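You operate a simulated robot arm through the tools that you are given. There is no shell and no other tool. Be economical: measure what you need, move in short steps, check, and stop when the job is done.

The job below is to be done with a simulated robot arm. You get a single attempt, and the scene is never put back.

## Task
Sort the four padded bags into the holders by name.
Fine: stand Jonas Riedekamp's in the blue holder, Harriet Lindcombe's in the orange one.

Only the result counts: the job must be done as asked and must still hold three seconds after the hand-in. Knocking over, shifting, dropping, spilling or breaking anything else fails it.

## Robot
A 6-joint arm with a two-finger parallel gripper, fixed in place. Base frame: the origin is at the foot of the arm, x ahead of it, y to its left, z up. Readings come in m, rad, newtons and seconds.
With the tool pointing down near the work surface it reaches from about 0.32 to 0.7 m from the base axis. Its first joint turns from -2.897 to 2.897 rad. Payload 4.1 kg.
The TCP is the grasp point between the finger pads, 0.023 m short of the fingertips. In the tool frame z runs along the fingers and y along their closing line. The gripper opens to 0.094 m. The fingers are 0.038 m wide and 0.01 m thick; the gripper's body (0.054 by 0.096 m) begins 0.039 m behind the TCP.
Orientation is told as [roll, pitch, yaw] about the base's x, y, z axes, in that order, counted from this pose: with the fingers straight down and closing along the base's y, the tool's x points along the base's -x, its y along +y and its z along -z.

## Interface
- The arm moves only by the tool drive_tool. Its argument "deltas" is a list of rows, each a list of 3 entries, a list of its own where there are three numbers: the shift along the base's x, y, z in units of 50 mm (1.0 is 50 mm), then the turn, a rotation vector about the base's x, y, z in units of 8 degrees (1.0 is 8 degrees), then the opening, from 0 (shut) to 1 (fully open). In form: [[[tx, ty, tz], [rx, ry, rz], hand], ...]. A call has 1 to 10 rows; each row shifts and turns the commanded pose from where the row before left it. A call with a number of a shift or a turn outside -1 to 1 is refused whole. Each row takes 0.2 s and may step no farther than 0.05 m and 0.15 rad from the row before; otherwise, or with a gripper value out of range, the whole call is refused. A pose out of reach is approached as far as the arm can. The call stops where the force on the tool passes 40 N (or 10 N more than at its start, if that is more) or the arm is blocked; 0.2 s more then pass. Each finger travels about 0.045 m/s and halts on what it meets, pressing with about 32 N; the grip force reading is that of the motor and also rises with nothing between the fingers. The clock runs only during rows and for 0.2 s after the last one: add rows that do not move to give the fingers time. The reply holds the time, the measured pose of the TCP, the force on the tool along the base axes, the opening and the grip force, in the units named above and with some noise.
- Cameras (640 x 400 px; columns grow to the right, rows downward): "scene" is fixed at [0.3986, -0.4981, 1.4122]; the picture's right is [0.99, -0.16, 0.00], its down [-0.09, -0.52, -0.85] and it looks along [0.14, 0.84, -0.53] (base axes); focal length 364 px, centre (320, 200). "wrist" rides on the gripper at [0.086, 0.016, -0.075] in the tool frame; the picture's right is [-0.18, 0.98, 0.00], its down [-0.58, -0.11, -0.81] and it looks along [-0.79, -0.15, 0.59] (tool axes); focal length 243 px, centre (320, 200).
- grab_frame(camera): a new picture of that camera. It takes no simulated time.
- lift_body(by): slides the trunk up (or, below 0, down) by that many m; the arm rides with it, the base frame stays. It gives what a move gives, with no picture.
- point_at(camera, pixels): there is no depth. For up to 12 entries [column, row, z] of the newest picture of that camera ("zoom" is the newest enlarged one), the place [x, y] in the base frame at which the ray of that pixel passes the height z, good to about 0.002 m, but the place of the scene camera against the robot may be out by one fixed shift of up to 0.012 m in any direction. It takes no simulated time.
- zoom(camera, box): a new picture of the part [left, top, right, bottom] of that camera's present view, enlarged. It takes no simulated time.
- hand_in(): hands the job in; it is judged then, once.

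Work in short steps. Measure before you move; look again where a grasp or a placing could have gone wrong, and mend it. You have 80 turns and 38 pictures in all, those below and enlarged ones among them. Open the gripper and draw the arm clear of the work before you hand the job in, unless the task says otherwise; then end with one line.

The tools are called after "Emit:" by a JSON object that holds its "method" and its "body". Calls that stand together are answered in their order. drive_tool: Moves the arm, as the interface text tells. Its arguments: {"type":"object","properties":{"deltas":{"type":"array"}},"required":["deltas"]} The other tools are called the same way: lift_body (by) slides the trunk up or down; grab_frame (camera) takes a picture; point_at (camera, pixels) gives the place at which the rays of pixels pass given heights; zoom (camera, box) takes an enlarged picture of a part of a camera's view; hand_in () hands the job in.

At the start:

```text
time: 0.0
tcp_pos: [0.3536, 0.0657, 1.0912]
orientation: [-0.001, 0.0, -0.001]
ft_force: [0.0, -0.9, 0.1]
grip_width: 0.094
grip_force: 0.1
trunk travel left (down, up): [-0.5, 0.09]
```

scene: 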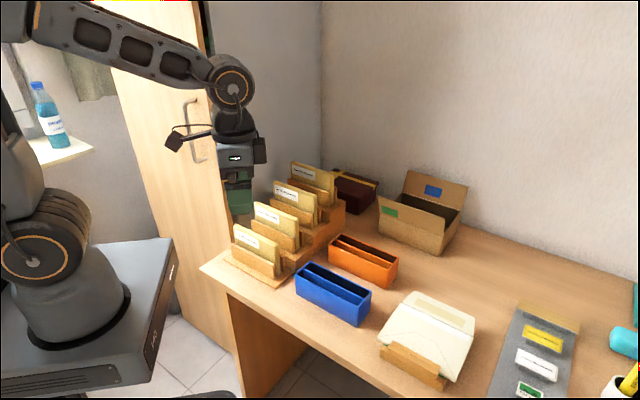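
wrist: 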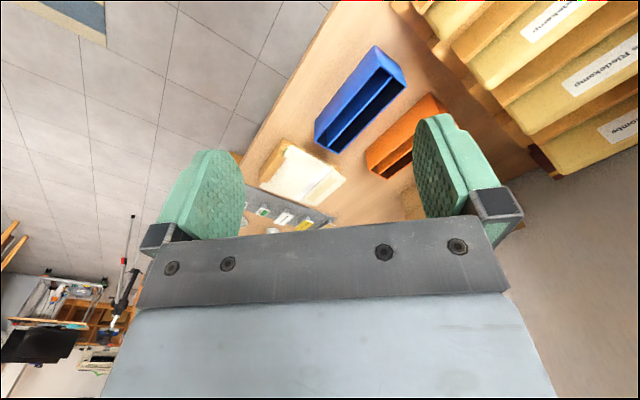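

The scene shows four padded bags in a stepped rack around (235-335, 165-275), with blue (333,292) and orange (363,260) holders beside it. I zoom in to read the labels and see the holders.

Emit:
{"method": "zoom", "body": {"camera": "scene", "box": [220, 150, 350, 290]}}

Emit:
{"method": "zoom", "body": {"camera": "scene", "box": [280, 220, 420, 340]}}

Emit:
{"method": "zoom", "body": {"camera": "scene", "box": [370, 280, 600, 400]}}

```text
2.86 times, centred on (285, 220) of scene
```

zoom: 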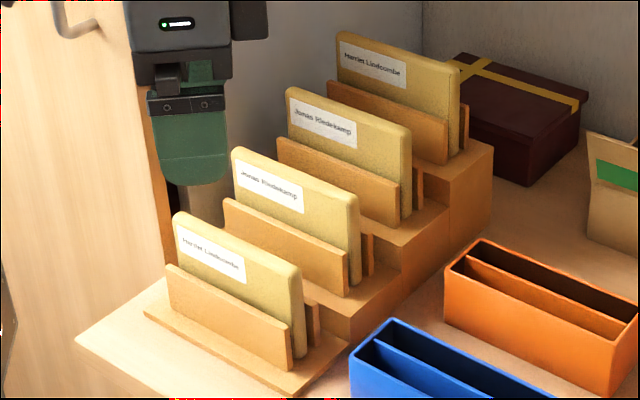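

```text
3.33 times, centred on (350, 280) of scene
```

zoom: 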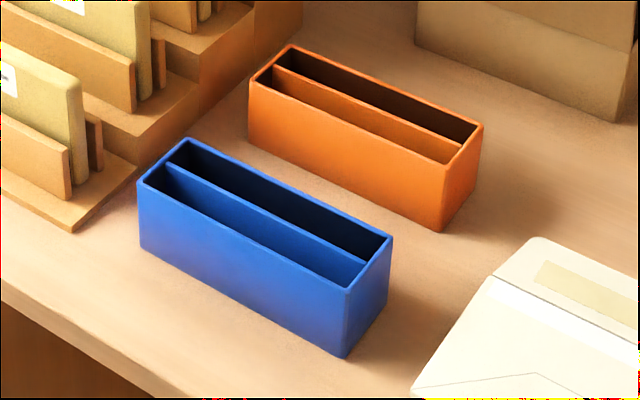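

```text
2.78 times, centred on (485, 340) of scene
```

zoom: 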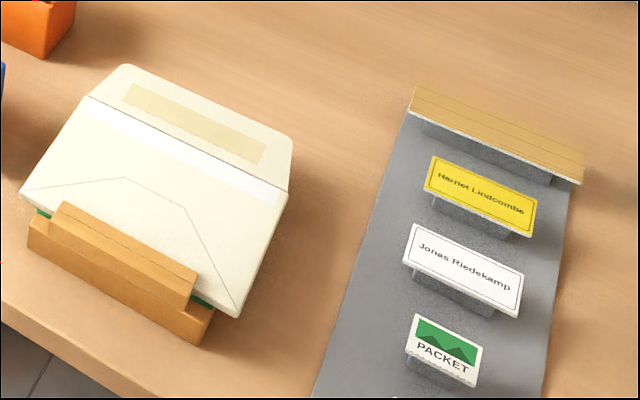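

Front to back the labels read Lindcombe, Riedekamp, Riedekamp, Lindcombe. I zoom closer to confirm the names, and measure the holder corners at several heights.

Emit:
{"method": "zoom", "body": {"camera": "scene", "box": [228, 155, 348, 230]}}

Emit:
{"method": "point_at", "body": {"camera": "scene", "pixels": [[356.9, 327.1, 0.748], [358.1, 306.4, 0.79], [358.1, 306.4, 0.8], [358.1, 306.4, 0.81], [358.1, 306.4, 0.82], [296, 274.5, 0.8], [309, 262, 0.8], [371.5, 290.5, 0.8], [386.5, 289, 0.748], [387.5, 269, 0.8], [329, 245, 0.8], [340.5, 234, 0.8]]}}

Emit:
{"method": "zoom", "body": {"camera": "scene", "box": [220, 215, 330, 290]}}

```text
5.33 times, centred on (288, 192) of scene
```

zoom: 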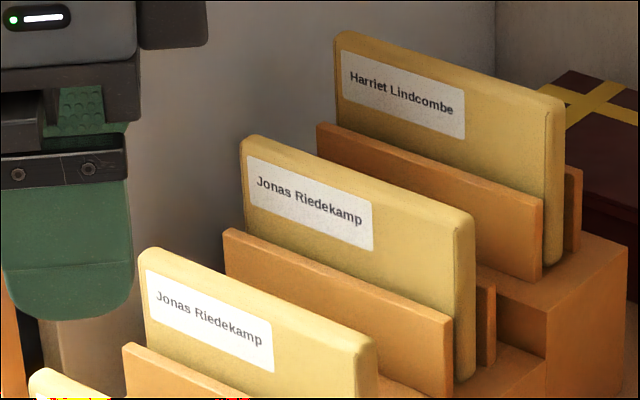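

```text
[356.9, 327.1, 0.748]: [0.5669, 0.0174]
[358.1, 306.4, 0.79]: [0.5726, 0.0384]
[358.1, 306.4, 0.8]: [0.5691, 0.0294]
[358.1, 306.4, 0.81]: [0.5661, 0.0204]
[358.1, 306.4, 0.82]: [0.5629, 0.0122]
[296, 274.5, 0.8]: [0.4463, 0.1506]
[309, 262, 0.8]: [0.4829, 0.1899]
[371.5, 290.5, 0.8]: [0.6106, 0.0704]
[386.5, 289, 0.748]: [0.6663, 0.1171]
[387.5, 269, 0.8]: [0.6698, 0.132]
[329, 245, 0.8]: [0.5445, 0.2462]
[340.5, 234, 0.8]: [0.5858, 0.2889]
```

```text
5.33 times, centred on (275, 252) of scene
```

zoom: 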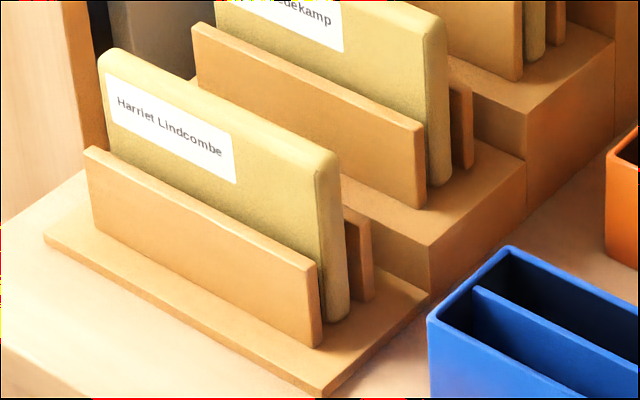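

Labels confirmed: front to back Harriet, Jonas, Jonas, Harriet. The last zoom shows the front bag's right edge from (338,320) to (335,155) and the plate edge from (320,348) to (318,262), so I work out heights along these.

Emit:
{"method": "point_at", "body": {"camera": "zoom", "pixels": [[322, 397, 0.748], [428, 300, 0.748], [45, 240, 0.748], [320, 348, 0.76], [318, 264, 0.79], [318, 264, 0.8], [318, 264, 0.81], [318, 168, 0.83], [318, 168, 0.84], [318, 168, 0.85], [338, 155, 0.84], [100, 55, 0.84]]}}

Emit:
{"method": "point_at", "body": {"camera": "zoom", "pixels": [[422, 207, 0.79], [422, 124, 0.82], [422, 124, 0.83], [428, 290, 0.748], [430, 247, 0.77], [430, 247, 0.78], [430, 247, 0.79], [425, 35, 0.87], [442, 25, 0.87], [526, 200, 0.748], [526, 160, 0.78], [612, 45, 0.81]]}}

```text
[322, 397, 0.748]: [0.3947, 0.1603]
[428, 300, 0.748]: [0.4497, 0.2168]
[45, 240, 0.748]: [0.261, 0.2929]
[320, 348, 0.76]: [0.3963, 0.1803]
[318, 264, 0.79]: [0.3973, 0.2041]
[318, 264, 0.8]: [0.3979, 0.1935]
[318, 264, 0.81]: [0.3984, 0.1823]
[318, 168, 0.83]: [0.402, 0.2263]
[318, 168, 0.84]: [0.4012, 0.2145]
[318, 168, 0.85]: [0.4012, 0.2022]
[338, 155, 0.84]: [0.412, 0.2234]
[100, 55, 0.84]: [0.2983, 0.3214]
```

```text
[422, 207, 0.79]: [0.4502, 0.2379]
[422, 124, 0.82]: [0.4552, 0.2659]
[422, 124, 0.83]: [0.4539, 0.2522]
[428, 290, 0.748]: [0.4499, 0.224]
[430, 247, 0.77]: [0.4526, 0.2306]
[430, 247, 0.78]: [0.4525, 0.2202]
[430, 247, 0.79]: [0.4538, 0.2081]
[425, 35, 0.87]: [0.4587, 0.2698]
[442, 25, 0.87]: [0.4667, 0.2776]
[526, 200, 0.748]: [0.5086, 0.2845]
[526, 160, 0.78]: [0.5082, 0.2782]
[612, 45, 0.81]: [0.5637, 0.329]
```

Geometry so far: everything sits at 45°. The rack pitch is about 79 mm with about 26 mm rise, bags are about 15 mm thick and 150 mm long, and the holder rim is at about 0.812. I turn the tool to yaw -45° and move high over the rack so the wrist camera can check the scene camera's offset.

Emit:
{"method": "drive_tool", "body": {"deltas": [[[0, 0.94, 0], [0, 0, -0.8036], 1], [[0, 0.94, 0], [0, 0, -0.8036], 1], [[0, 0.94, 0], [0, 0, -0.8036], 1], [[0, 0.94, 0], [0, 0, -0.8036], 1], [[0, 0.94, 0], [0, 0, -0.8036], 1], [[0, 0.94, 0], [0, 0, -0.8036], 1], [[0, 0.94, 0], [0, 0, -0.8036], 1], [[0, 0, 0], [0, 0, 0], 1]]}}

Emit:
{"method": "grab_frame", "body": {"camera": "wrist"}}

Emit:
{"method": "grab_frame", "body": {"camera": "scene"}}

```text
time: 1.4
tcp_pos: [0.3575, 0.324, 1.0922]
orientation: [-0.009, -0.012, -0.621]
ft_force: [8.1, -7.7, 0.4]
grip_width: 0.094
grip_force: 0.0
trunk travel left (down, up): [-0.5, 0.09]
stopped in row 6: the force on the tool passed its limit (the readings are from after the stop); the commanded pose is now the measured one
```

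```text
30 pictures are left
```

wrist: 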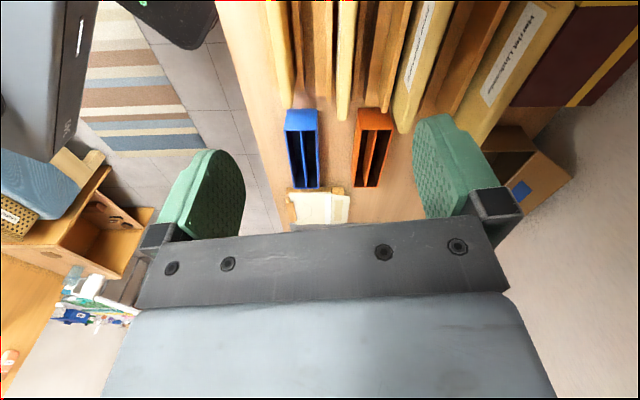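

```text
29 pictures are left
```

scene: 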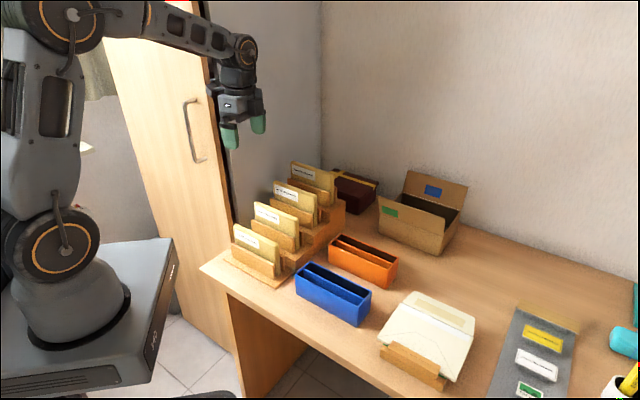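

The push of about 11 N along (+x,-y) at y=0.324 suggests the wrist camera side touched the cupboard. I back off along (+x,-y) and then finish the turn to -45°.

Emit:
{"method": "drive_tool", "body": {"deltas": [[[0.5, -0.5, 0], [0, 0, 0], 1], [[0.5, -0.5, 0], [0, 0, 0], 1], [[0, 0, 0], [0, 0, -0.6], 1], [[0, 0, 0], [0, 0, -0.575], 1], [[0, 0, 0], [0, 0, 0], 1]]}}

Emit:
{"method": "zoom", "body": {"camera": "wrist", "box": [220, 0, 500, 175]}}

```text
time: 2.6
tcp_pos: [0.4063, 0.2763, 1.0909]
orientation: [-0.008, -0.009, -0.783]
ft_force: [0.3, 0.1, 0.7]
grip_width: 0.0939
grip_force: 0.1
trunk travel left (down, up): [-0.5, 0.09]
```

```text
2.29 times, centred on (360, 88) of wrist
```

zoom: 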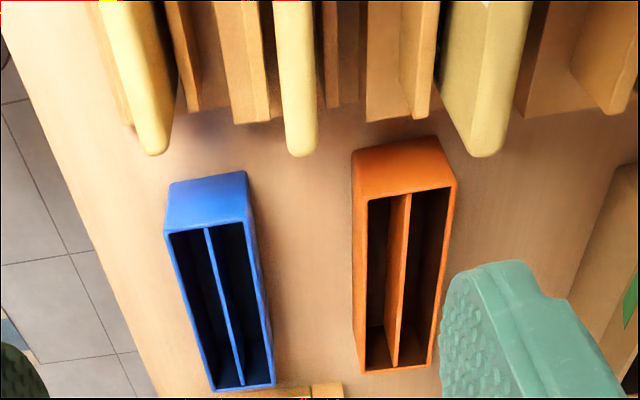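

The wrist zoom shows the blue rim corners at (164,234), (247,222), (210,392), (274,387) and the orange ones at (353,200), (456,185), (360,373), (432,368). I locate these, their bases and the bag corners.

Emit:
{"method": "point_at", "body": {"camera": "zoom", "pixels": [[168, 184, 0.748], [244, 173, 0.748], [164, 234, 0.812], [247, 222, 0.812], [210, 392, 0.812], [274, 387, 0.812], [352, 153, 0.748], [438, 138, 0.748], [353, 200, 0.812], [456, 185, 0.812], [360, 373, 0.812], [432, 368, 0.812]]}}

Emit:
{"method": "point_at", "body": {"camera": "zoom", "pixels": [[141, 150, 0.85], [170, 147, 0.85], [288, 153, 0.876], [317, 150, 0.876], [470, 155, 0.902], [500, 152, 0.902], [206, 232, 0.812], [243, 386, 0.812], [407, 195, 0.812], [395, 368, 0.812]]}}

Emit:
{"method": "zoom", "body": {"camera": "scene", "box": [260, 150, 360, 212]}}

```text
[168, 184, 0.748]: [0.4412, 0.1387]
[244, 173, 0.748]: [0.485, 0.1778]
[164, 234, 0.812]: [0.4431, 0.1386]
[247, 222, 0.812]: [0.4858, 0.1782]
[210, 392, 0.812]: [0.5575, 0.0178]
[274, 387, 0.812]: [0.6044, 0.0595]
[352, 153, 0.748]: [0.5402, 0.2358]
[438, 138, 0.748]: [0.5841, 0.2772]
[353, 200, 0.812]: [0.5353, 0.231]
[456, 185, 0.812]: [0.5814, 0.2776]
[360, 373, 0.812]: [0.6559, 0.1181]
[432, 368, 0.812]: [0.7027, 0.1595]
```

```text
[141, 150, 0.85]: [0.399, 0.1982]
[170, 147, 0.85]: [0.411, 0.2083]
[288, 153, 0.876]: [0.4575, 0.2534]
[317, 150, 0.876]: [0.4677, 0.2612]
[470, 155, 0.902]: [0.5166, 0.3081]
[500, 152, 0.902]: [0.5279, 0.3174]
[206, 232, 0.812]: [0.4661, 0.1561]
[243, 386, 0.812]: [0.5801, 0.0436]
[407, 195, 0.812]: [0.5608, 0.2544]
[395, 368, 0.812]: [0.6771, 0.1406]
```

```text
6.40 times, centred on (310, 181) of scene
```

zoom: 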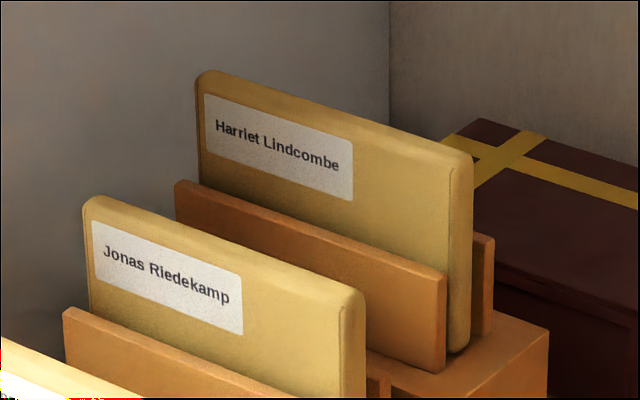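

The rims come out consistent between base and top: blue centre s≈0.4395, orange s≈0.577, both with t≈0.300 (s=(x+y)/√2, t=(x−y)/√2). In the scene zoom, bag 4's right top corner is near (445,170)/(468,162) and its plate top is at (444,274), so I estimate their heights.

Emit:
{"method": "point_at", "body": {"camera": "zoom", "pixels": [[445, 170, 0.92], [445, 170, 0.93], [445, 170, 0.94], [468, 162, 0.93], [340, 301, 0.9], [340, 301, 0.91], [362, 292, 0.9], [444, 274, 0.88], [444, 274, 0.89], [444, 274, 0.9], [200, 78, 0.93], [492, 240, 0.89]]}}

```text
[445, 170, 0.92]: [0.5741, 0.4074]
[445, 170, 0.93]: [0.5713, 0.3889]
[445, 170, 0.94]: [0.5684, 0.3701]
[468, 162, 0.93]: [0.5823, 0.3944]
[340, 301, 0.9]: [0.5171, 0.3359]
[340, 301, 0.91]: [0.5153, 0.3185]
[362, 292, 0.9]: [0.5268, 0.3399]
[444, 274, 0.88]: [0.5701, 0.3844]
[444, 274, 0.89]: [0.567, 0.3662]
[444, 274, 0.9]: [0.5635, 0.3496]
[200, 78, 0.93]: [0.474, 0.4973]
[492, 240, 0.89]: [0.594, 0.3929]
```

Estimated bag tops are about 0.85, 0.879, 0.909 and 0.938, with centres at s≈0.430, 0.509, 0.588 and 0.667. I move over bag 4 (x 0.518, y 0.426) with a narrower opening, then down to z≈0.99.

Emit:
{"method": "drive_tool", "body": {"deltas": [[[0.56, 0.75, 0], [0.057, 0.064, 0], 0.6], [[0.56, 0.75, 0], [0, 0, 0], 0.6], [[0.56, 0.75, 0], [0, 0, 0], 0.6], [[0.56, 0.75, 0], [0, 0, 0], 0.6], [[0, 0, -0.7], [0, 0, 0], 0.6], [[0, 0, -0.7], [0, 0, 0], 0.6], [[0, 0, -0.6], [0, 0, 0], 0.6], [[0, 0, 0], [0, 0, 0], 0.6]]}}

Emit:
{"method": "grab_frame", "body": {"camera": "wrist"}}

Emit:
{"method": "zoom", "body": {"camera": "scene", "box": [230, 90, 390, 190]}}

```text
time: 4.4
tcp_pos: [0.5128, 0.4213, 0.9882]
orientation: [-0.011, 0.004, -0.784]
ft_force: [0.7, -0.2, 0.1]
grip_width: 0.0564
grip_force: 0.0
out of reach, approached as far as the arm can: row 4
trunk travel left (down, up): [-0.5, 0.09]
```

```text
26 pictures are left
```

wrist: 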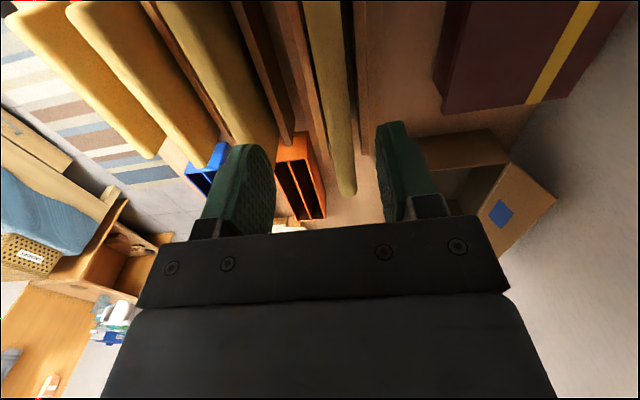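

```text
4.00 times, centred on (310, 140) of scene
```

zoom: 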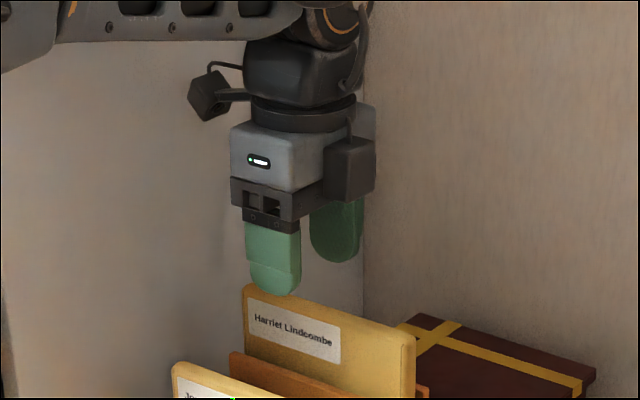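

Bag 4 lies between the fingers, a little right of the TCP pixel (320,181). I locate its edges at rows 60–140.

Emit:
{"method": "zoom", "body": {"camera": "wrist", "box": [250, 0, 410, 200]}}

Emit:
{"method": "point_at", "body": {"camera": "wrist", "pixels": [[317, 116, 0.938], [353, 116, 0.938], [312, 60, 0.938], [350, 60, 0.938], [345, 195, 0.938]]}}

```text
2.00 times, centred on (330, 100) of wrist
```

zoom: 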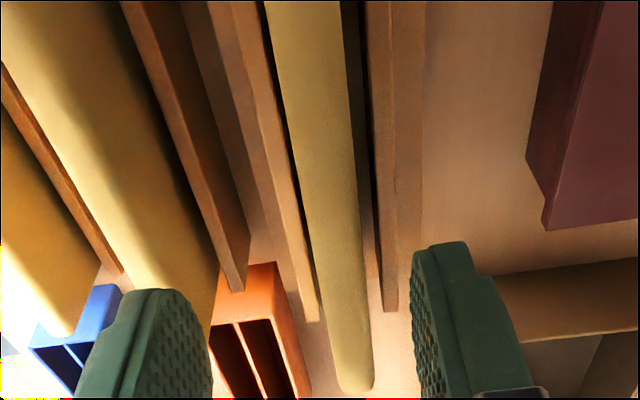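

```text
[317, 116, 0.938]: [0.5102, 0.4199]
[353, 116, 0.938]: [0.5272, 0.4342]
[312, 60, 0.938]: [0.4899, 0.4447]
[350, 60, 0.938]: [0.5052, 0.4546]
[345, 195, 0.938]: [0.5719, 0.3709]
```

Bag 4's centre is at s≈0.670, 9.5 mm beyond the TCP, with t fine. I shift by that amount and descend to z≈0.93, staying open.

Emit:
{"method": "drive_tool", "body": {"deltas": [[[0.134, 0.134, 0], [0.08, -0.03, 0], 0.6], [[0, 0, -0.4], [0, 0, 0], 0.6], [[0, 0, -0.4], [0, 0, 0], 0.6], [[0, 0, -0.34], [0, 0, 0], 0.6], [[0, 0, 0], [0, 0, 0], 0.6]]}}

Emit:
{"method": "zoom", "body": {"camera": "scene", "box": [230, 110, 390, 210]}}

```text
time: 5.6
tcp_pos: [0.521, 0.4288, 0.9316]
orientation: [0.0, 0.009, -0.783]
ft_force: [0.6, -0.7, 0.5]
grip_width: 0.0565
grip_force: 0.2
trunk travel left (down, up): [-0.5, 0.09]
```

```text
4.00 times, centred on (310, 160) of scene
```

zoom: 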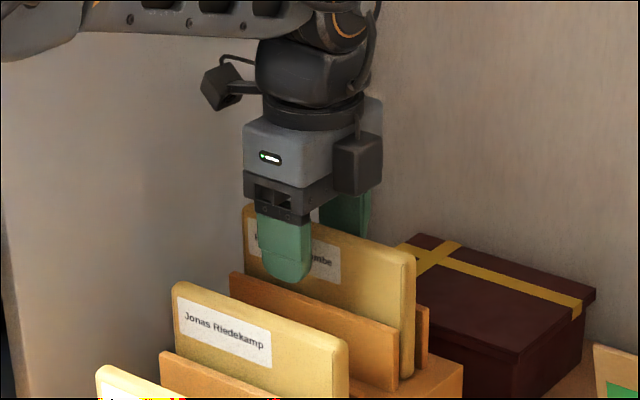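

The fingers straddle bag 4 with their tips just above the plate. I close the gripper.

Emit:
{"method": "drive_tool", "body": {"deltas": [[[0, 0, 0], [0, 0, 0], 0], [[0, 0, 0], [0, 0, 0], 0], [[0, 0, 0], [0, 0, 0], 0], [[0, 0, 0], [0, 0, 0], 0], [[0, 0, 0], [0, 0, 0], 0]]}}

```text
time: 6.8
tcp_pos: [0.5196, 0.4276, 0.9318]
orientation: [-0.001, 0.006, -0.783]
ft_force: [-0.5, -0.3, 0.0]
grip_width: 0.0153
grip_force: 31.9
trunk travel left (down, up): [-0.5, 0.09]
```

The grip holds at 15.3 mm. I lift the bag straight up with the trunk, since the arm is near its reach here.

Emit:
{"method": "lift_body", "body": {"by": 0.075}}

Emit:
{"method": "grab_frame", "body": {"camera": "scene"}}

```text
time: 7.9
tcp_pos: [0.5202, 0.4289, 1.0065]
orientation: [-0.001, 0.008, -0.784]
ft_force: [0.4, 0.3, -0.6]
grip_width: 0.0154
grip_force: 31.7
trunk travel left (down, up): [-0.575, 0.015]
```

```text
22 pictures are left
```

scene: 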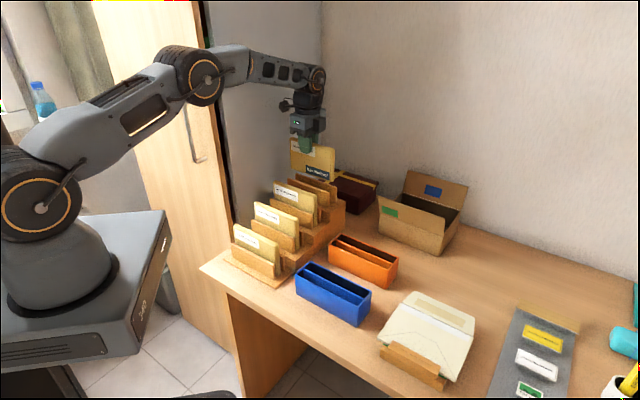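

Bag 4 is free, with its bottom at about 0.92. I carry it along +t and then over to the orange far slot (x 0.628, y 0.209), lower it to z≈0.935 and look.

Emit:
{"method": "drive_tool", "body": {"deltas": [[[0.566, -0.566, 0], [0, 0, 0], 0], [[0.566, -0.566, 0], [0, 0, 0], 0], [[0.254, -0.8165, 0], [0, 0, 0], 0], [[0.254, -0.8165, 0], [0, 0, 0], 0], [[0.254, -0.8165, 0], [0, 0, 0], 0], [[0.254, -0.8165, 0], [0, 0, 0], 0], [[0, 0, -0.7], [0, 0, 0], 0], [[0, 0, -0.7], [0, 0, 0], 0], [[0, 0, 0], [0, 0, 0], 0]]}}

Emit:
{"method": "grab_frame", "body": {"camera": "wrist"}}

Emit:
{"method": "zoom", "body": {"camera": "scene", "box": [300, 170, 460, 300]}}

```text
time: 9.9
tcp_pos: [0.6263, 0.2082, 0.9361]
orientation: [0.002, 0.007, -0.784]
ft_force: [0.5, -0.1, 0.3]
grip_width: 0.0154
grip_force: 32.0
trunk travel left (down, up): [-0.575, 0.015]
```

```text
21 pictures are left
```

wrist: 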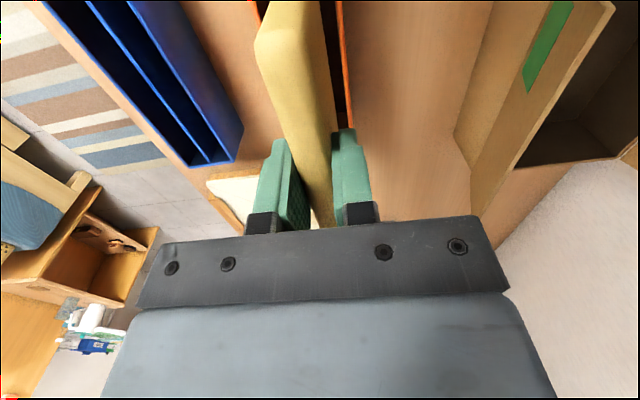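

```text
3.08 times, centred on (380, 235) of scene
```

zoom: 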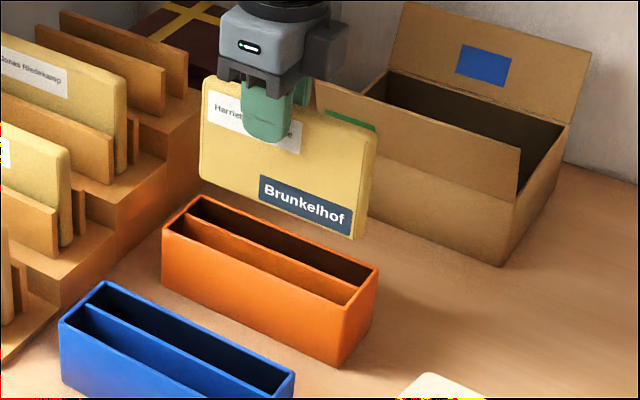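

The bag hangs level above the orange holder. I check the far rim's place in the wrist view (line through about (340,20)–(350,125)) against the bag.

Emit:
{"method": "zoom", "body": {"camera": "wrist", "box": [240, 0, 400, 100]}}

Emit:
{"method": "point_at", "body": {"camera": "zoom", "pixels": [[420, 100, 0.812], [430, 200, 0.812], [440, 300, 0.812], [400, 100, 0.812], [410, 200, 0.812], [420, 300, 0.812]]}}

```text
4.00 times, centred on (320, 50) of wrist
```

zoom: 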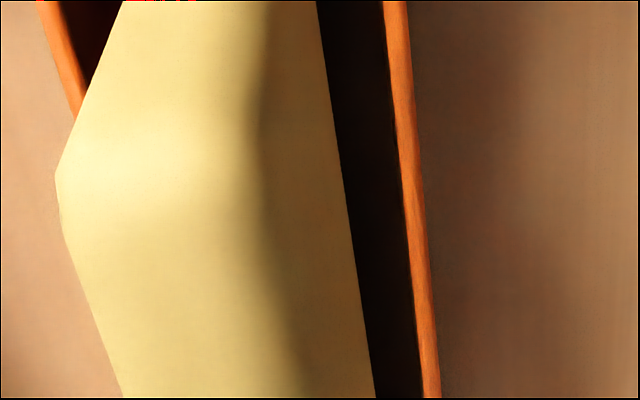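

```text
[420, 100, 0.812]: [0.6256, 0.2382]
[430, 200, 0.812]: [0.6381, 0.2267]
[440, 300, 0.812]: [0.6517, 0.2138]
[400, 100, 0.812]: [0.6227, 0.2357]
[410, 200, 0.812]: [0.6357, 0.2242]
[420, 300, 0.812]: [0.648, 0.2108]
```

The far wall's inner face is at s≈0.6055, so I aim the bag at s≈0.594 (+4 mm) and lower it to z≈0.842.

Emit:
{"method": "drive_tool", "body": {"deltas": [[[0.062, 0.062, 0], [0, 0, 0], 0], [[0, 0, 0], [0, 0, 0], 0], [[0, 0, -0.5], [0, 0, 0], 0], [[0, 0, -0.5], [0, 0, 0], 0], [[0, 0, -0.5], [0, 0, 0], 0], [[0, 0, -0.38], [0, 0, 0], 0], [[0, 0, 0], [0, 0, 0], 0]]}}

Emit:
{"method": "zoom", "body": {"camera": "scene", "box": [300, 190, 460, 300]}}

```text
time: 11.5
tcp_pos: [0.6306, 0.2113, 0.8416]
orientation: [0.001, 0.008, -0.784]
ft_force: [-0.1, -0.5, -1.2]
grip_width: 0.0154
grip_force: 32.0
trunk travel left (down, up): [-0.575, 0.015]
```

```text
3.64 times, centred on (380, 245) of scene
```

zoom: 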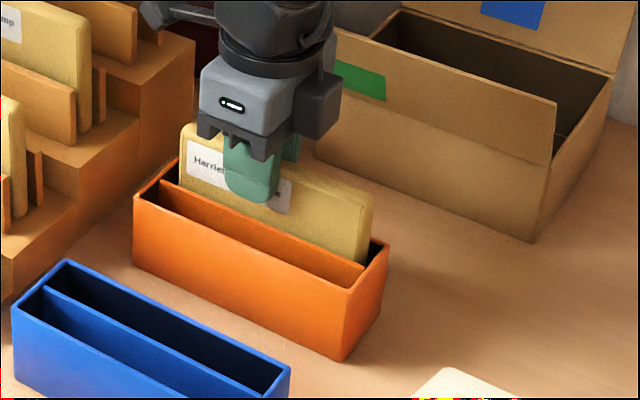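

The bag is in the far slot with no contact force. I lower it in small steps to find the floor.

Emit:
{"method": "drive_tool", "body": {"deltas": [[[0, 0, -0.04], [0, 0, 0], 0], [[0, 0, -0.04], [0, 0, 0], 0], [[0, 0, -0.04], [0, 0, 0], 0], [[0, 0, 0], [0, 0, 0], 0]]}}

```text
time: 12.5
tcp_pos: [0.6298, 0.2118, 0.8369]
orientation: [0.002, 0.006, -0.783]
ft_force: [-0.2, 0.1, 4.9]
grip_width: 0.0153
grip_force: 32.0
trunk travel left (down, up): [-0.575, 0.015]
```

It touches the floor at z≈0.837 (about 5 N). I open slightly and rise straight up.

Emit:
{"method": "drive_tool", "body": {"deltas": [[[0, 0, 0.03], [0, 0, 0], 0.28], [[0, 0, 0], [0, 0, 0], 0.28], [[0, 0, 0], [0, 0, 0], 0.28], [[0, 0, 0.5], [0, 0, 0], 0.28], [[0, 0, 1], [0, 0, 0], 0.5], [[0, 0, 1], [0, 0, 0], 0.5], [[0, 0, 0.5], [0, 0, 0], 0.5]]}}

Emit:
{"method": "grab_frame", "body": {"camera": "wrist"}}

Emit:
{"method": "zoom", "body": {"camera": "scene", "box": [230, 150, 410, 290]}}

```text
time: 14.1
tcp_pos: [0.6301, 0.2118, 0.9877]
orientation: [-0.001, 0.009, -0.783]
ft_force: [-0.4, 0.4, 0.1]
grip_width: 0.0468
grip_force: 0.0
trunk travel left (down, up): [-0.575, 0.015]
```

```text
17 pictures are left
```

wrist: 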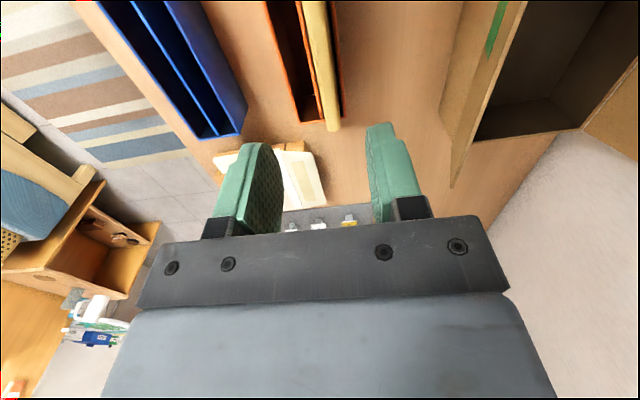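

```text
2.86 times, centred on (320, 220) of scene
```

zoom: 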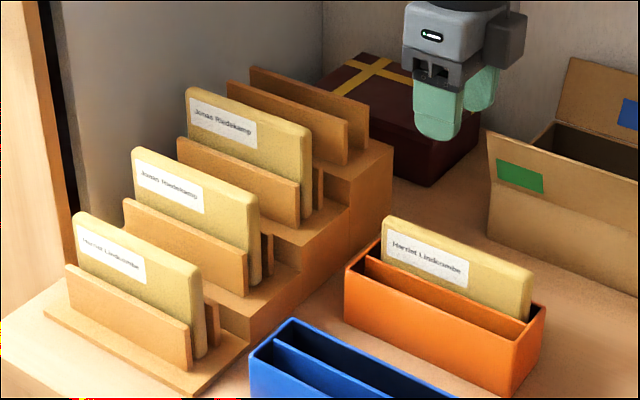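

Bag 4 stands in the orange far slot. Next is bag 3 (Jonas), expected at s≈0.590; I move over it and check with the wrist camera.

Emit:
{"method": "drive_tool", "body": {"deltas": [[[-0.668, 0.637, 0], [0, 0, 0], 0.6], [[-0.668, 0.637, 0], [0, 0, 0], 0.6], [[-0.668, 0.637, 0], [0, 0, 0], 0.6], [[-0.668, 0.637, 0], [0, 0, 0], 0.6], [[-0.668, 0.637, 0], [0, 0, 0], 0.6], [[0, 0, -0.55], [0, 0, 0], 0.6], [[0, 0, 0], [0, 0, 0], 0.6]]}}

Emit:
{"method": "zoom", "body": {"camera": "wrist", "box": [240, 0, 400, 200]}}

Emit:
{"method": "point_at", "body": {"camera": "zoom", "pixels": [[280, 200, 0.909], [300, 200, 0.909], [320, 200, 0.909], [340, 200, 0.909], [360, 200, 0.909], [300, 100, 0.909], [340, 100, 0.909], [340, 380, 0.909]]}}

```text
time: 15.7
tcp_pos: [0.4629, 0.3712, 0.9614]
orientation: [0.0, 0.006, -0.783]
ft_force: [-0.3, -0.7, 0.3]
grip_width: 0.0562
grip_force: 0.0
trunk travel left (down, up): [-0.575, 0.015]
```

```text
2.00 times, centred on (320, 100) of wrist
```

zoom: 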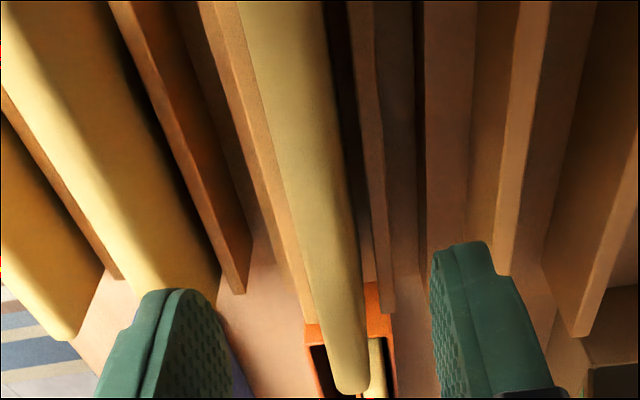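

```text
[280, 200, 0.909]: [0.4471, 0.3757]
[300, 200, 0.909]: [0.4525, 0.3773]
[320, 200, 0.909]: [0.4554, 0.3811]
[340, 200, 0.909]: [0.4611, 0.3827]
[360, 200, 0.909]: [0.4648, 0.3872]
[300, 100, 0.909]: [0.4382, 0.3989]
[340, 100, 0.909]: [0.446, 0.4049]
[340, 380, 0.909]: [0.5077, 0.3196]
```

Bag 3 is centred at s≈0.590 and the TCP is at 0.590. I descend to z≈0.902 and close.

Emit:
{"method": "drive_tool", "body": {"deltas": [[[0, 0, -0.4], [0, 0, 0], 0.6], [[0, 0, -0.4], [0, 0, 0], 0.6], [[0, 0, -0.38], [0, 0, 0], 0.6], [[0, 0, 0], [0, 0, 0], 0.6], [[0, 0, 0], [0, 0, 0], 0], [[0, 0, 0], [0, 0, 0], 0], [[0, 0, 0], [0, 0, 0], 0], [[0, 0, 0], [0, 0, 0], 0], [[0, 0, 0], [0, 0, 0], 0]]}}

Emit:
{"method": "zoom", "body": {"camera": "scene", "box": [220, 130, 380, 230]}}

```text
time: 17.7
tcp_pos: [0.4623, 0.3707, 0.9018]
orientation: [0.001, 0.008, -0.784]
ft_force: [-0.2, -0.7, -0.1]
grip_width: 0.0155
grip_force: 32.3
trunk travel left (down, up): [-0.575, 0.015]
```

```text
4.00 times, centred on (300, 180) of scene
```

zoom: 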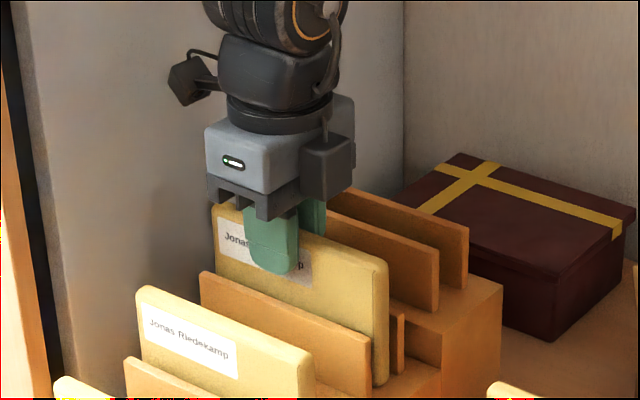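

Bag 3 is gripped at 15.5 mm. I lift it 75 mm, carry it clear along +t, then go to the blue far slot (s≈0.456, t≈0.296).

Emit:
{"method": "drive_tool", "body": {"deltas": [[[0, 0, 0.75], [0, 0, 0], 0], [[0, 0, 0.75], [0, 0, 0], 0], [[0, 0, 0], [0, 0, 0], 0], [[0.707, -0.707, 0], [0, 0, 0], 0], [[0.707, -0.707, 0], [0, 0, 0], 0], [[-0.01, -0.937, 0], [0, 0, 0], 0], [[-0.01, -0.937, 0], [0, 0, 0], 0], [[-0.01, -0.937, 0], [0, 0, 0], 0], [[-0.01, -0.937, 0], [0, 0, 0], 0], [[0, 0, 0], [0, 0, 0], 0]]}}

Emit:
{"method": "drive_tool", "body": {"deltas": [[[0, 0, -0.5], [0, 0, 0], 0], [[0, 0, -0.54], [0, 0, 0], 0], [[0, 0, 0], [0, 0, 0], 0]]}}

Emit:
{"method": "zoom", "body": {"camera": "wrist", "box": [240, 0, 400, 100]}}

Emit:
{"method": "point_at", "body": {"camera": "zoom", "pixels": [[400, 100, 0.812], [420, 100, 0.812], [440, 100, 0.812], [400, 300, 0.812], [420, 300, 0.812], [440, 300, 0.812]]}}

```text
time: 19.9
tcp_pos: [0.533, 0.1147, 0.9768]
orientation: [0.001, 0.007, -0.784]
ft_force: [-0.7, -0.1, -1.2]
grip_width: 0.0152
grip_force: 31.7
trunk travel left (down, up): [-0.575, 0.015]
```

```text
time: 20.7
tcp_pos: [0.5342, 0.114, 0.9246]
orientation: [0.001, 0.008, -0.785]
ft_force: [0.3, 0.7, -1.4]
grip_width: 0.0153
grip_force: 31.9
trunk travel left (down, up): [-0.575, 0.015]
```

```text
4.00 times, centred on (320, 50) of wrist
```

zoom: 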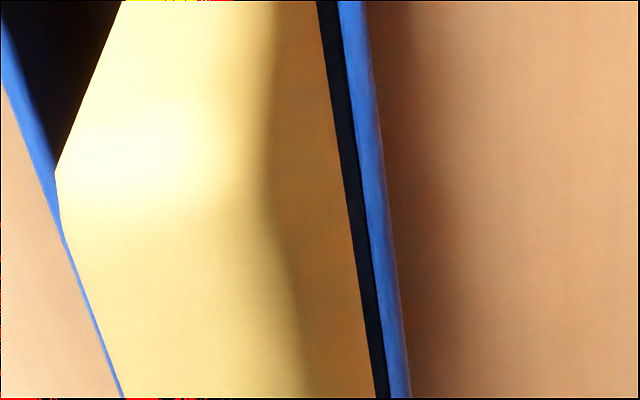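

```text
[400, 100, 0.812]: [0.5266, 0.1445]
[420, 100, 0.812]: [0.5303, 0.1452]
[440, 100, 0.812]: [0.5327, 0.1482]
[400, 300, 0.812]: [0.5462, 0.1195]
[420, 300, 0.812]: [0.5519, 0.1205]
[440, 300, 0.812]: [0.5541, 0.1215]
```

The far wall's inner face is at s≈0.466 and the TCP at 0.458, so I shift 3 mm inward and lower.

Emit:
{"method": "drive_tool", "body": {"deltas": [[[-0.047, -0.047, 0], [0, 0, 0], 0], [[0, 0, 0], [0, 0, 0], 0], [[0, 0, -0.5], [0, 0, 0], 0], [[0, 0, -0.5], [0, 0, 0], 0], [[0, 0, -0.5], [0, 0, 0], 0], [[0, 0, -0.14], [0, 0, 0], 0], [[0, 0, 0], [0, 0, 0], 0]]}}

Emit:
{"method": "drive_tool", "body": {"deltas": [[[0, 0, -0.04], [0, 0, 0], 0], [[0, 0, -0.04], [0, 0, 0], 0], [[0, 0, 0], [0, 0, 0], 0]]}}

Emit:
{"method": "zoom", "body": {"camera": "scene", "box": [260, 200, 420, 340]}}

```text
time: 22.3
tcp_pos: [0.5297, 0.111, 0.843]
orientation: [0.0, 0.007, -0.782]
ft_force: [0.0, -0.3, -1.0]
grip_width: 0.0154
grip_force: 31.7
trunk travel left (down, up): [-0.575, 0.015]
```

```text
time: 23.1
tcp_pos: [0.5304, 0.111, 0.8401]
orientation: [0.002, 0.007, -0.786]
ft_force: [-0.1, 0.4, -0.2]
grip_width: 0.0153
grip_force: 31.9
trunk travel left (down, up): [-0.575, 0.015]
```

```text
2.86 times, centred on (340, 270) of scene
```

zoom: 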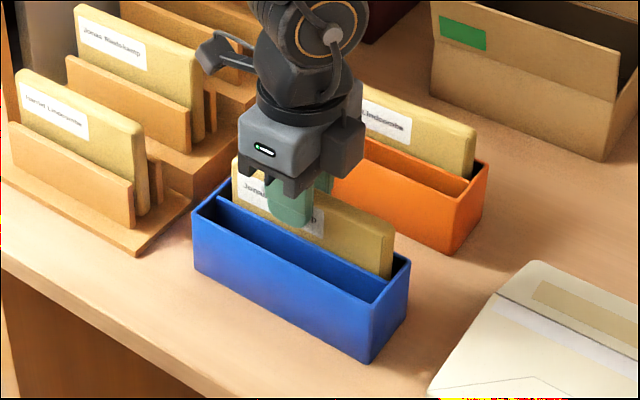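

It is in the far slot. I nudge it 1.5 mm outward and feel for the floor.

Emit:
{"method": "drive_tool", "body": {"deltas": [[[0.025, 0.025, -0.03], [0, 0, 0], 0], [[0, 0, -0.03], [0, 0, 0], 0], [[0, 0, -0.03], [0, 0, 0], 0], [[0, 0, 0], [0, 0, 0], 0]]}}

```text
time: 24.1
tcp_pos: [0.5308, 0.1114, 0.8367]
orientation: [0.008, 0.005, -0.784]
ft_force: [-1.2, -1.3, 31.4]
grip_width: 0.0158
grip_force: 32.4
trunk travel left (down, up): [-0.575, 0.015]
```

Firm contact with the floor (31 N). I ease up a little, release and rise.

Emit:
{"method": "drive_tool", "body": {"deltas": [[[0, 0, 0.05], [0, 0, 0], 0], [[0, 0, 0], [0, 0, 0], 0.28], [[0, 0, 0], [0, 0, 0], 0.28], [[0, 0, 0], [0, 0, 0], 0.28], [[0, 0, 0.5], [0, 0, 0], 0.28], [[0, 0, 1], [0, 0, 0], 0.5], [[0, 0, 1], [0, 0, 0], 0.6], [[0, 0, 0], [0, 0, 0], 0.6]]}}

Emit:
{"method": "grab_frame", "body": {"camera": "scene"}}

```text
time: 25.9
tcp_pos: [0.5305, 0.1121, 0.9623]
orientation: [0.001, 0.009, -0.784]
ft_force: [0.8, -0.5, 0.2]
grip_width: 0.0566
grip_force: 0.0
trunk travel left (down, up): [-0.575, 0.015]
```

```text
11 pictures are left
```

scene: 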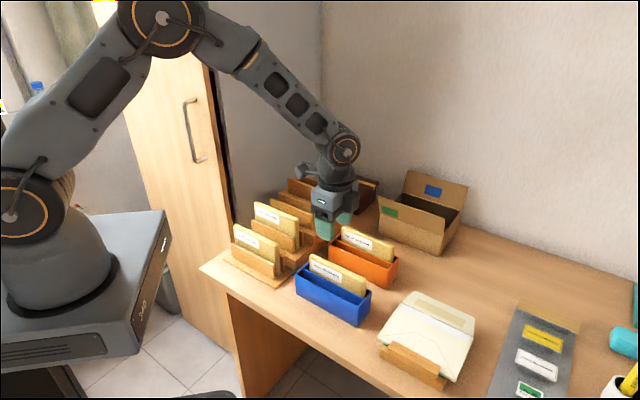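

Bag 3 stands in the blue far slot. Now bag 2 (Jonas), expected at s≈0.510, t≈0.065.

Emit:
{"method": "drive_tool", "body": {"deltas": [[[-0.496, 0.81, 0], [0, 0, 0], 0.6], [[-0.496, 0.81, 0], [0, 0, 0], 0.6], [[-0.496, 0.81, 0], [0, 0, 0], 0.6], [[-0.496, 0.81, 0], [0, 0, 0], 0.6], [[-0.496, 0.81, 0], [0, 0, 0], 0.6], [[0, 0, -0.6], [0, 0, 0], 0.6], [[0, 0, 0], [0, 0, 0], 0.6]]}}

Emit:
{"method": "zoom", "body": {"camera": "wrist", "box": [240, 0, 400, 200]}}

Emit:
{"method": "point_at", "body": {"camera": "zoom", "pixels": [[280, 200, 0.88], [340, 200, 0.88], [340, 380, 0.88]]}}

```text
time: 27.5
tcp_pos: [0.407, 0.314, 0.9321]
orientation: [0.003, 0.006, -0.784]
ft_force: [0.2, 0.4, -0.4]
grip_width: 0.0565
grip_force: 0.0
trunk travel left (down, up): [-0.575, 0.015]
```

```text
2.00 times, centred on (320, 100) of wrist
```

zoom: 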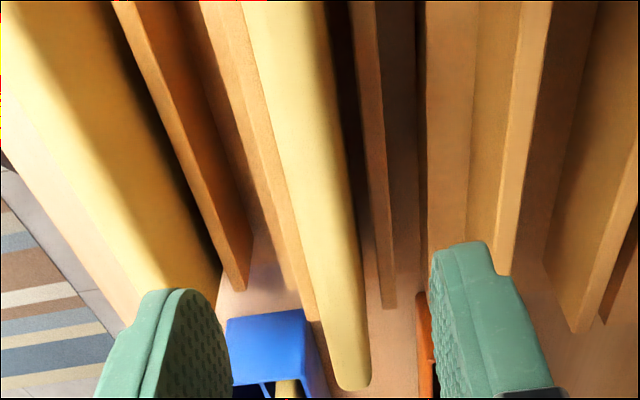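

```text
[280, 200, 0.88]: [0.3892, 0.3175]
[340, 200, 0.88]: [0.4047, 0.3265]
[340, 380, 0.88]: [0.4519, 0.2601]
```

The view matches bag 3's grasp view; the bag's centre is at s≈0.510, right under the TCP. I descend to z≈0.872 and close.

Emit:
{"method": "drive_tool", "body": {"deltas": [[[0, 0, -0.4], [0, 0, 0], 0.6], [[0, 0, -0.4], [0, 0, 0], 0.6], [[0, 0, -0.39], [0, 0, 0], 0.6], [[0, 0, 0], [0, 0, 0], 0.6], [[0, 0, 0], [0, 0, 0], 0], [[0, 0, 0], [0, 0, 0], 0], [[0, 0, 0], [0, 0, 0], 0], [[0, 0, 0], [0, 0, 0], 0], [[0, 0, 0], [0, 0, 0], 0]]}}

```text
time: 29.5
tcp_pos: [0.4072, 0.3143, 0.872]
orientation: [0.0, 0.008, -0.783]
ft_force: [0.5, -0.5, -0.7]
grip_width: 0.0151
grip_force: 31.6
trunk travel left (down, up): [-0.575, 0.015]
```

Gripped at 15.1 mm. I lift 90 mm, carry it over to the blue near slot (s≈0.4245) and check.

Emit:
{"method": "drive_tool", "body": {"deltas": [[[0, 0, 0.9], [0, 0, 0], 0], [[0, 0, 0.9], [0, 0, 0], 0], [[0, 0, 0], [0, 0, 0], 0], [[0.707, -0.707, 0], [0, 0, 0], 0], [[0.707, -0.707, 0], [0, 0, 0], 0], [[0.16, -0.766, 0], [0, 0, 0], 0], [[0.16, -0.766, 0], [0, 0, 0], 0], [[0.16, -0.766, 0], [0, 0, 0], 0], [[0.16, -0.766, 0], [0, 0, 0], 0], [[0, 0, -0.4], [0, 0, 0], 0]]}}

Emit:
{"method": "zoom", "body": {"camera": "wrist", "box": [220, 0, 420, 125]}}

Emit:
{"method": "point_at", "body": {"camera": "zoom", "pixels": [[50, 50, 0.812], [70, 50, 0.812], [90, 50, 0.812], [110, 50, 0.812], [300, 200, 0.812], [340, 200, 0.812], [380, 200, 0.812], [420, 200, 0.812]]}}

```text
time: 31.7
tcp_pos: [0.5096, 0.0903, 0.9414]
orientation: [0.0, 0.007, -0.781]
ft_force: [-0.8, -0.3, -0.9]
grip_width: 0.0152
grip_force: 31.8
trunk travel left (down, up): [-0.575, 0.015]
```

```text
3.20 times, centred on (320, 62) of wrist
```

zoom: 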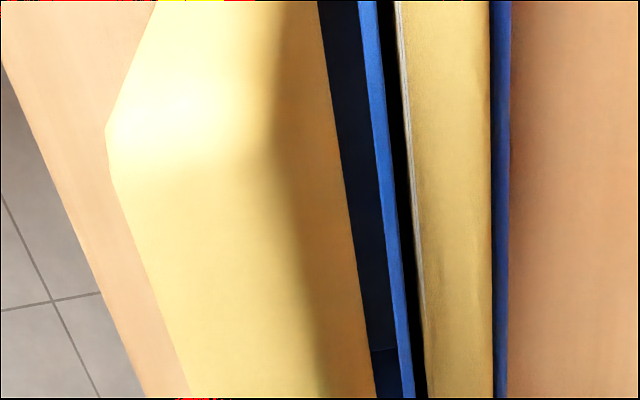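

```text
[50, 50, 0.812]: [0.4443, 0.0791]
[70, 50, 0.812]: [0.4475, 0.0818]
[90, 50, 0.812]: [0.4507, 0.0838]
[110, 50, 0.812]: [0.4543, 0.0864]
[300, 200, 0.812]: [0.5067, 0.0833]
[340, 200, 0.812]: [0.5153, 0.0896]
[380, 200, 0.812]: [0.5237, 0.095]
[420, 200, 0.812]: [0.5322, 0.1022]
```

The divider is at s≈0.437–0.441 and bag 3 stands against the outer wall. The near-slot centre is 0.424, where the TCP is, so I lower the bag.

Emit:
{"method": "drive_tool", "body": {"deltas": [[[0, 0, -0.5], [0, 0, 0], 0], [[0, 0, -0.5], [0, 0, 0], 0], [[0, 0, -0.5], [0, 0, 0], 0], [[0, 0, -0.46], [0, 0, 0], 0], [[0, 0, 0], [0, 0, 0], 0]]}}

Emit:
{"method": "drive_tool", "body": {"deltas": [[[0, 0, -0.04], [0, 0, 0], 0], [[0, 0, -0.04], [0, 0, 0], 0], [[0, 0, 0], [0, 0, 0], 0]]}}

Emit:
{"method": "zoom", "body": {"camera": "scene", "box": [260, 200, 420, 340]}}

```text
time: 32.9
tcp_pos: [0.5086, 0.0901, 0.8437]
orientation: [0.001, 0.007, -0.783]
ft_force: [-0.5, 1.3, -0.4]
grip_width: 0.0153
grip_force: 32.3
trunk travel left (down, up): [-0.575, 0.015]
```

```text
time: 33.7
tcp_pos: [0.5102, 0.0904, 0.8398]
orientation: [0.0, 0.007, -0.783]
ft_force: [-0.4, 0.3, -0.6]
grip_width: 0.0153
grip_force: 31.6
trunk travel left (down, up): [-0.575, 0.015]
```

```text
2.86 times, centred on (340, 270) of scene
```

zoom: 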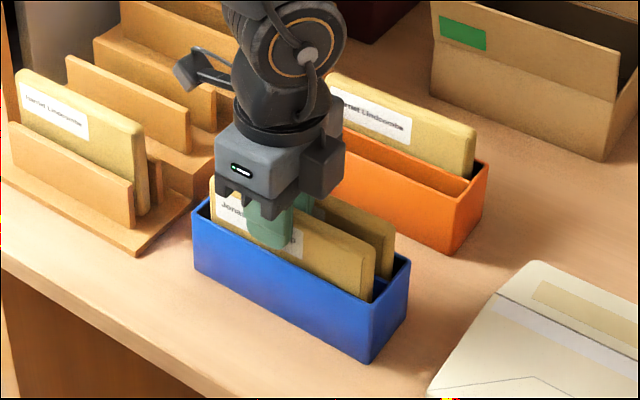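

It sits in the near slot and bag 3 is undisturbed. I lower the last 2 mm, release with a small opening and rise.

Emit:
{"method": "drive_tool", "body": {"deltas": [[[0, 0, -0.03], [0, 0, 0], 0], [[0, 0, -0.02], [0, 0, 0], 0], [[0, 0, 0], [0, 0, 0], 0]]}}

Emit:
{"method": "drive_tool", "body": {"deltas": [[[0, 0, 0], [0, 0, 0], 0.225], [[0, 0, 0], [0, 0, 0], 0.225], [[0, 0, 0], [0, 0, 0], 0.225], [[0, 0, 0.4], [0, 0, 0], 0.225], [[0, 0, 0.8], [0, 0, 0], 0.225], [[0, 0, 0.8], [0, 0, 0], 0.6], [[0, 0, 0], [0, 0, 0], 0.6]]}}

Emit:
{"method": "zoom", "body": {"camera": "scene", "box": [220, 190, 420, 330]}}

```text
time: 34.5
tcp_pos: [0.5088, 0.0889, 0.8375]
orientation: [0.002, 0.007, -0.784]
ft_force: [-0.8, 0.2, 2.1]
grip_width: 0.0152
grip_force: 31.9
trunk travel left (down, up): [-0.575, 0.015]
```

```text
time: 36.1
tcp_pos: [0.5085, 0.0911, 0.9382]
orientation: [0.0, 0.009, -0.784]
ft_force: [0.9, -0.2, -0.5]
grip_width: 0.0563
grip_force: 0.1
trunk travel left (down, up): [-0.575, 0.015]
```

```text
2.86 times, centred on (320, 260) of scene
```

zoom: 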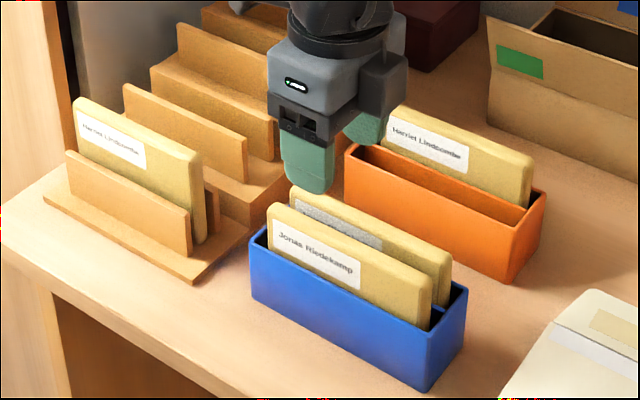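

Both Jonas bags stand in the blue holder. Now bag 1 (Harriet), expected at s≈0.430.

Emit:
{"method": "drive_tool", "body": {"deltas": [[[-0.634, 0.668, 0], [0, 0, 0], 0.6], [[-0.634, 0.668, 0], [0, 0, 0], 0.6], [[-0.634, 0.668, 0], [0, 0, 0], 0.6], [[-0.634, 0.668, 0], [0, 0, 0], 0.6], [[-0.634, 0.668, 0], [0, 0, 0], 0.6], [[0, 0, -0.7], [0, 0, 0], 0.6], [[0, 0, 0], [0, 0, 0], 0.6]]}}

Emit:
{"method": "zoom", "body": {"camera": "wrist", "box": [240, 0, 400, 200]}}

Emit:
{"method": "point_at", "body": {"camera": "zoom", "pixels": [[280, 200, 0.85], [340, 200, 0.85], [340, 380, 0.85]]}}

```text
time: 37.7
tcp_pos: [0.3508, 0.2571, 0.9025]
orientation: [0.002, 0.006, -0.784]
ft_force: [0.0, -0.1, -0.4]
grip_width: 0.0564
grip_force: 0.0
trunk travel left (down, up): [-0.575, 0.015]
```

```text
2.00 times, centred on (320, 100) of wrist
```

zoom: 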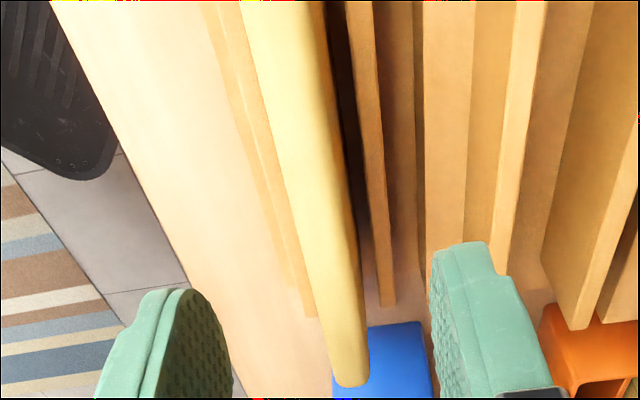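

```text
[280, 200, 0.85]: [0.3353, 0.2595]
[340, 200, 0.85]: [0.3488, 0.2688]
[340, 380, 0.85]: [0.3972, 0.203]
```

The alignment is the same as before (s≈0.430). I descend to z≈0.842, close and lift 100 mm.

Emit:
{"method": "drive_tool", "body": {"deltas": [[[0, 0, -0.4], [0, 0, 0], 0.6], [[0, 0, -0.4], [0, 0, 0], 0.6], [[0, 0, -0.4], [0, 0, 0], 0.6], [[0, 0, 0], [0, 0, 0], 0.6], [[0, 0, 0], [0, 0, 0], 0], [[0, 0, 0], [0, 0, 0], 0], [[0, 0, 0], [0, 0, 0], 0], [[0, 0, 0], [0, 0, 0], 0], [[0, 0, 0], [0, 0, 0], 0]]}}

Emit:
{"method": "drive_tool", "body": {"deltas": [[[0, 0, 0.7], [0, 0, 0], 0], [[0, 0, 0.9], [0, 0, 0], 0], [[0, 0, 0.9], [0, 0, 0], 0], [[0, 0, 0], [0, 0, 0], 0]]}}

```text
time: 39.7
tcp_pos: [0.3512, 0.257, 0.8431]
orientation: [0.001, 0.007, -0.784]
ft_force: [1.3, -0.1, -0.2]
grip_width: 0.0155
grip_force: 31.9
trunk travel left (down, up): [-0.575, 0.015]
```

```text
time: 40.7
tcp_pos: [0.3504, 0.2556, 0.9688]
orientation: [0.002, 0.007, -0.783]
ft_force: [0.1, 0.1, 0.3]
grip_width: 0.0155
grip_force: 32.4
trunk travel left (down, up): [-0.575, 0.015]
```

Bag 1 is up with its grip intact. I carry it along +t, then over to the orange near slot (s≈0.5625, t≈0.296).

Emit:
{"method": "drive_tool", "body": {"deltas": [[[0.613, -0.613, 0], [0, 0, 0], 0], [[0.613, -0.613, 0], [0, 0, 0], 0], [[0.613, -0.613, 0], [0, 0, 0], 0], [[0.824, 0.124, 0], [0, 0, 0], 0], [[0.824, 0.124, 0], [0, 0, 0], 0], [[0.824, 0.124, 0], [0, 0, 0], 0], [[0.824, 0.124, 0], [0, 0, 0], 0], [[0, 0, -0.5], [0, 0, 0], 0], [[0, 0, 0], [0, 0, 0], 0]]}}

Emit:
{"method": "zoom", "body": {"camera": "wrist", "box": [220, 0, 420, 125]}}

Emit:
{"method": "point_at", "body": {"camera": "zoom", "pixels": [[340, 200, 0.812], [380, 200, 0.812], [420, 200, 0.812], [460, 200, 0.812], [500, 200, 0.812]]}}

```text
time: 42.7
tcp_pos: [0.6083, 0.1904, 0.9429]
orientation: [0.001, 0.008, -0.783]
ft_force: [0.2, -0.6, 0.1]
grip_width: 0.0152
grip_force: 32.4
trunk travel left (down, up): [-0.575, 0.015]
```

```text
3.20 times, centred on (320, 62) of wrist
```

zoom: 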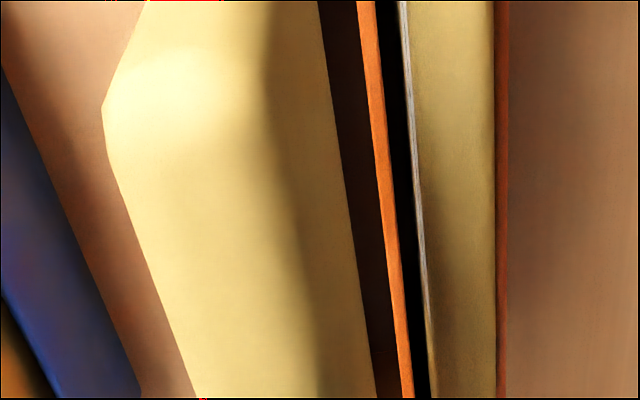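

```text
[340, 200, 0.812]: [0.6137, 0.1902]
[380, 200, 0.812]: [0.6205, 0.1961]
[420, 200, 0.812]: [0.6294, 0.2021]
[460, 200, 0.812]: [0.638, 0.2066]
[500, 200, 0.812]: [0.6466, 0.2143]
```

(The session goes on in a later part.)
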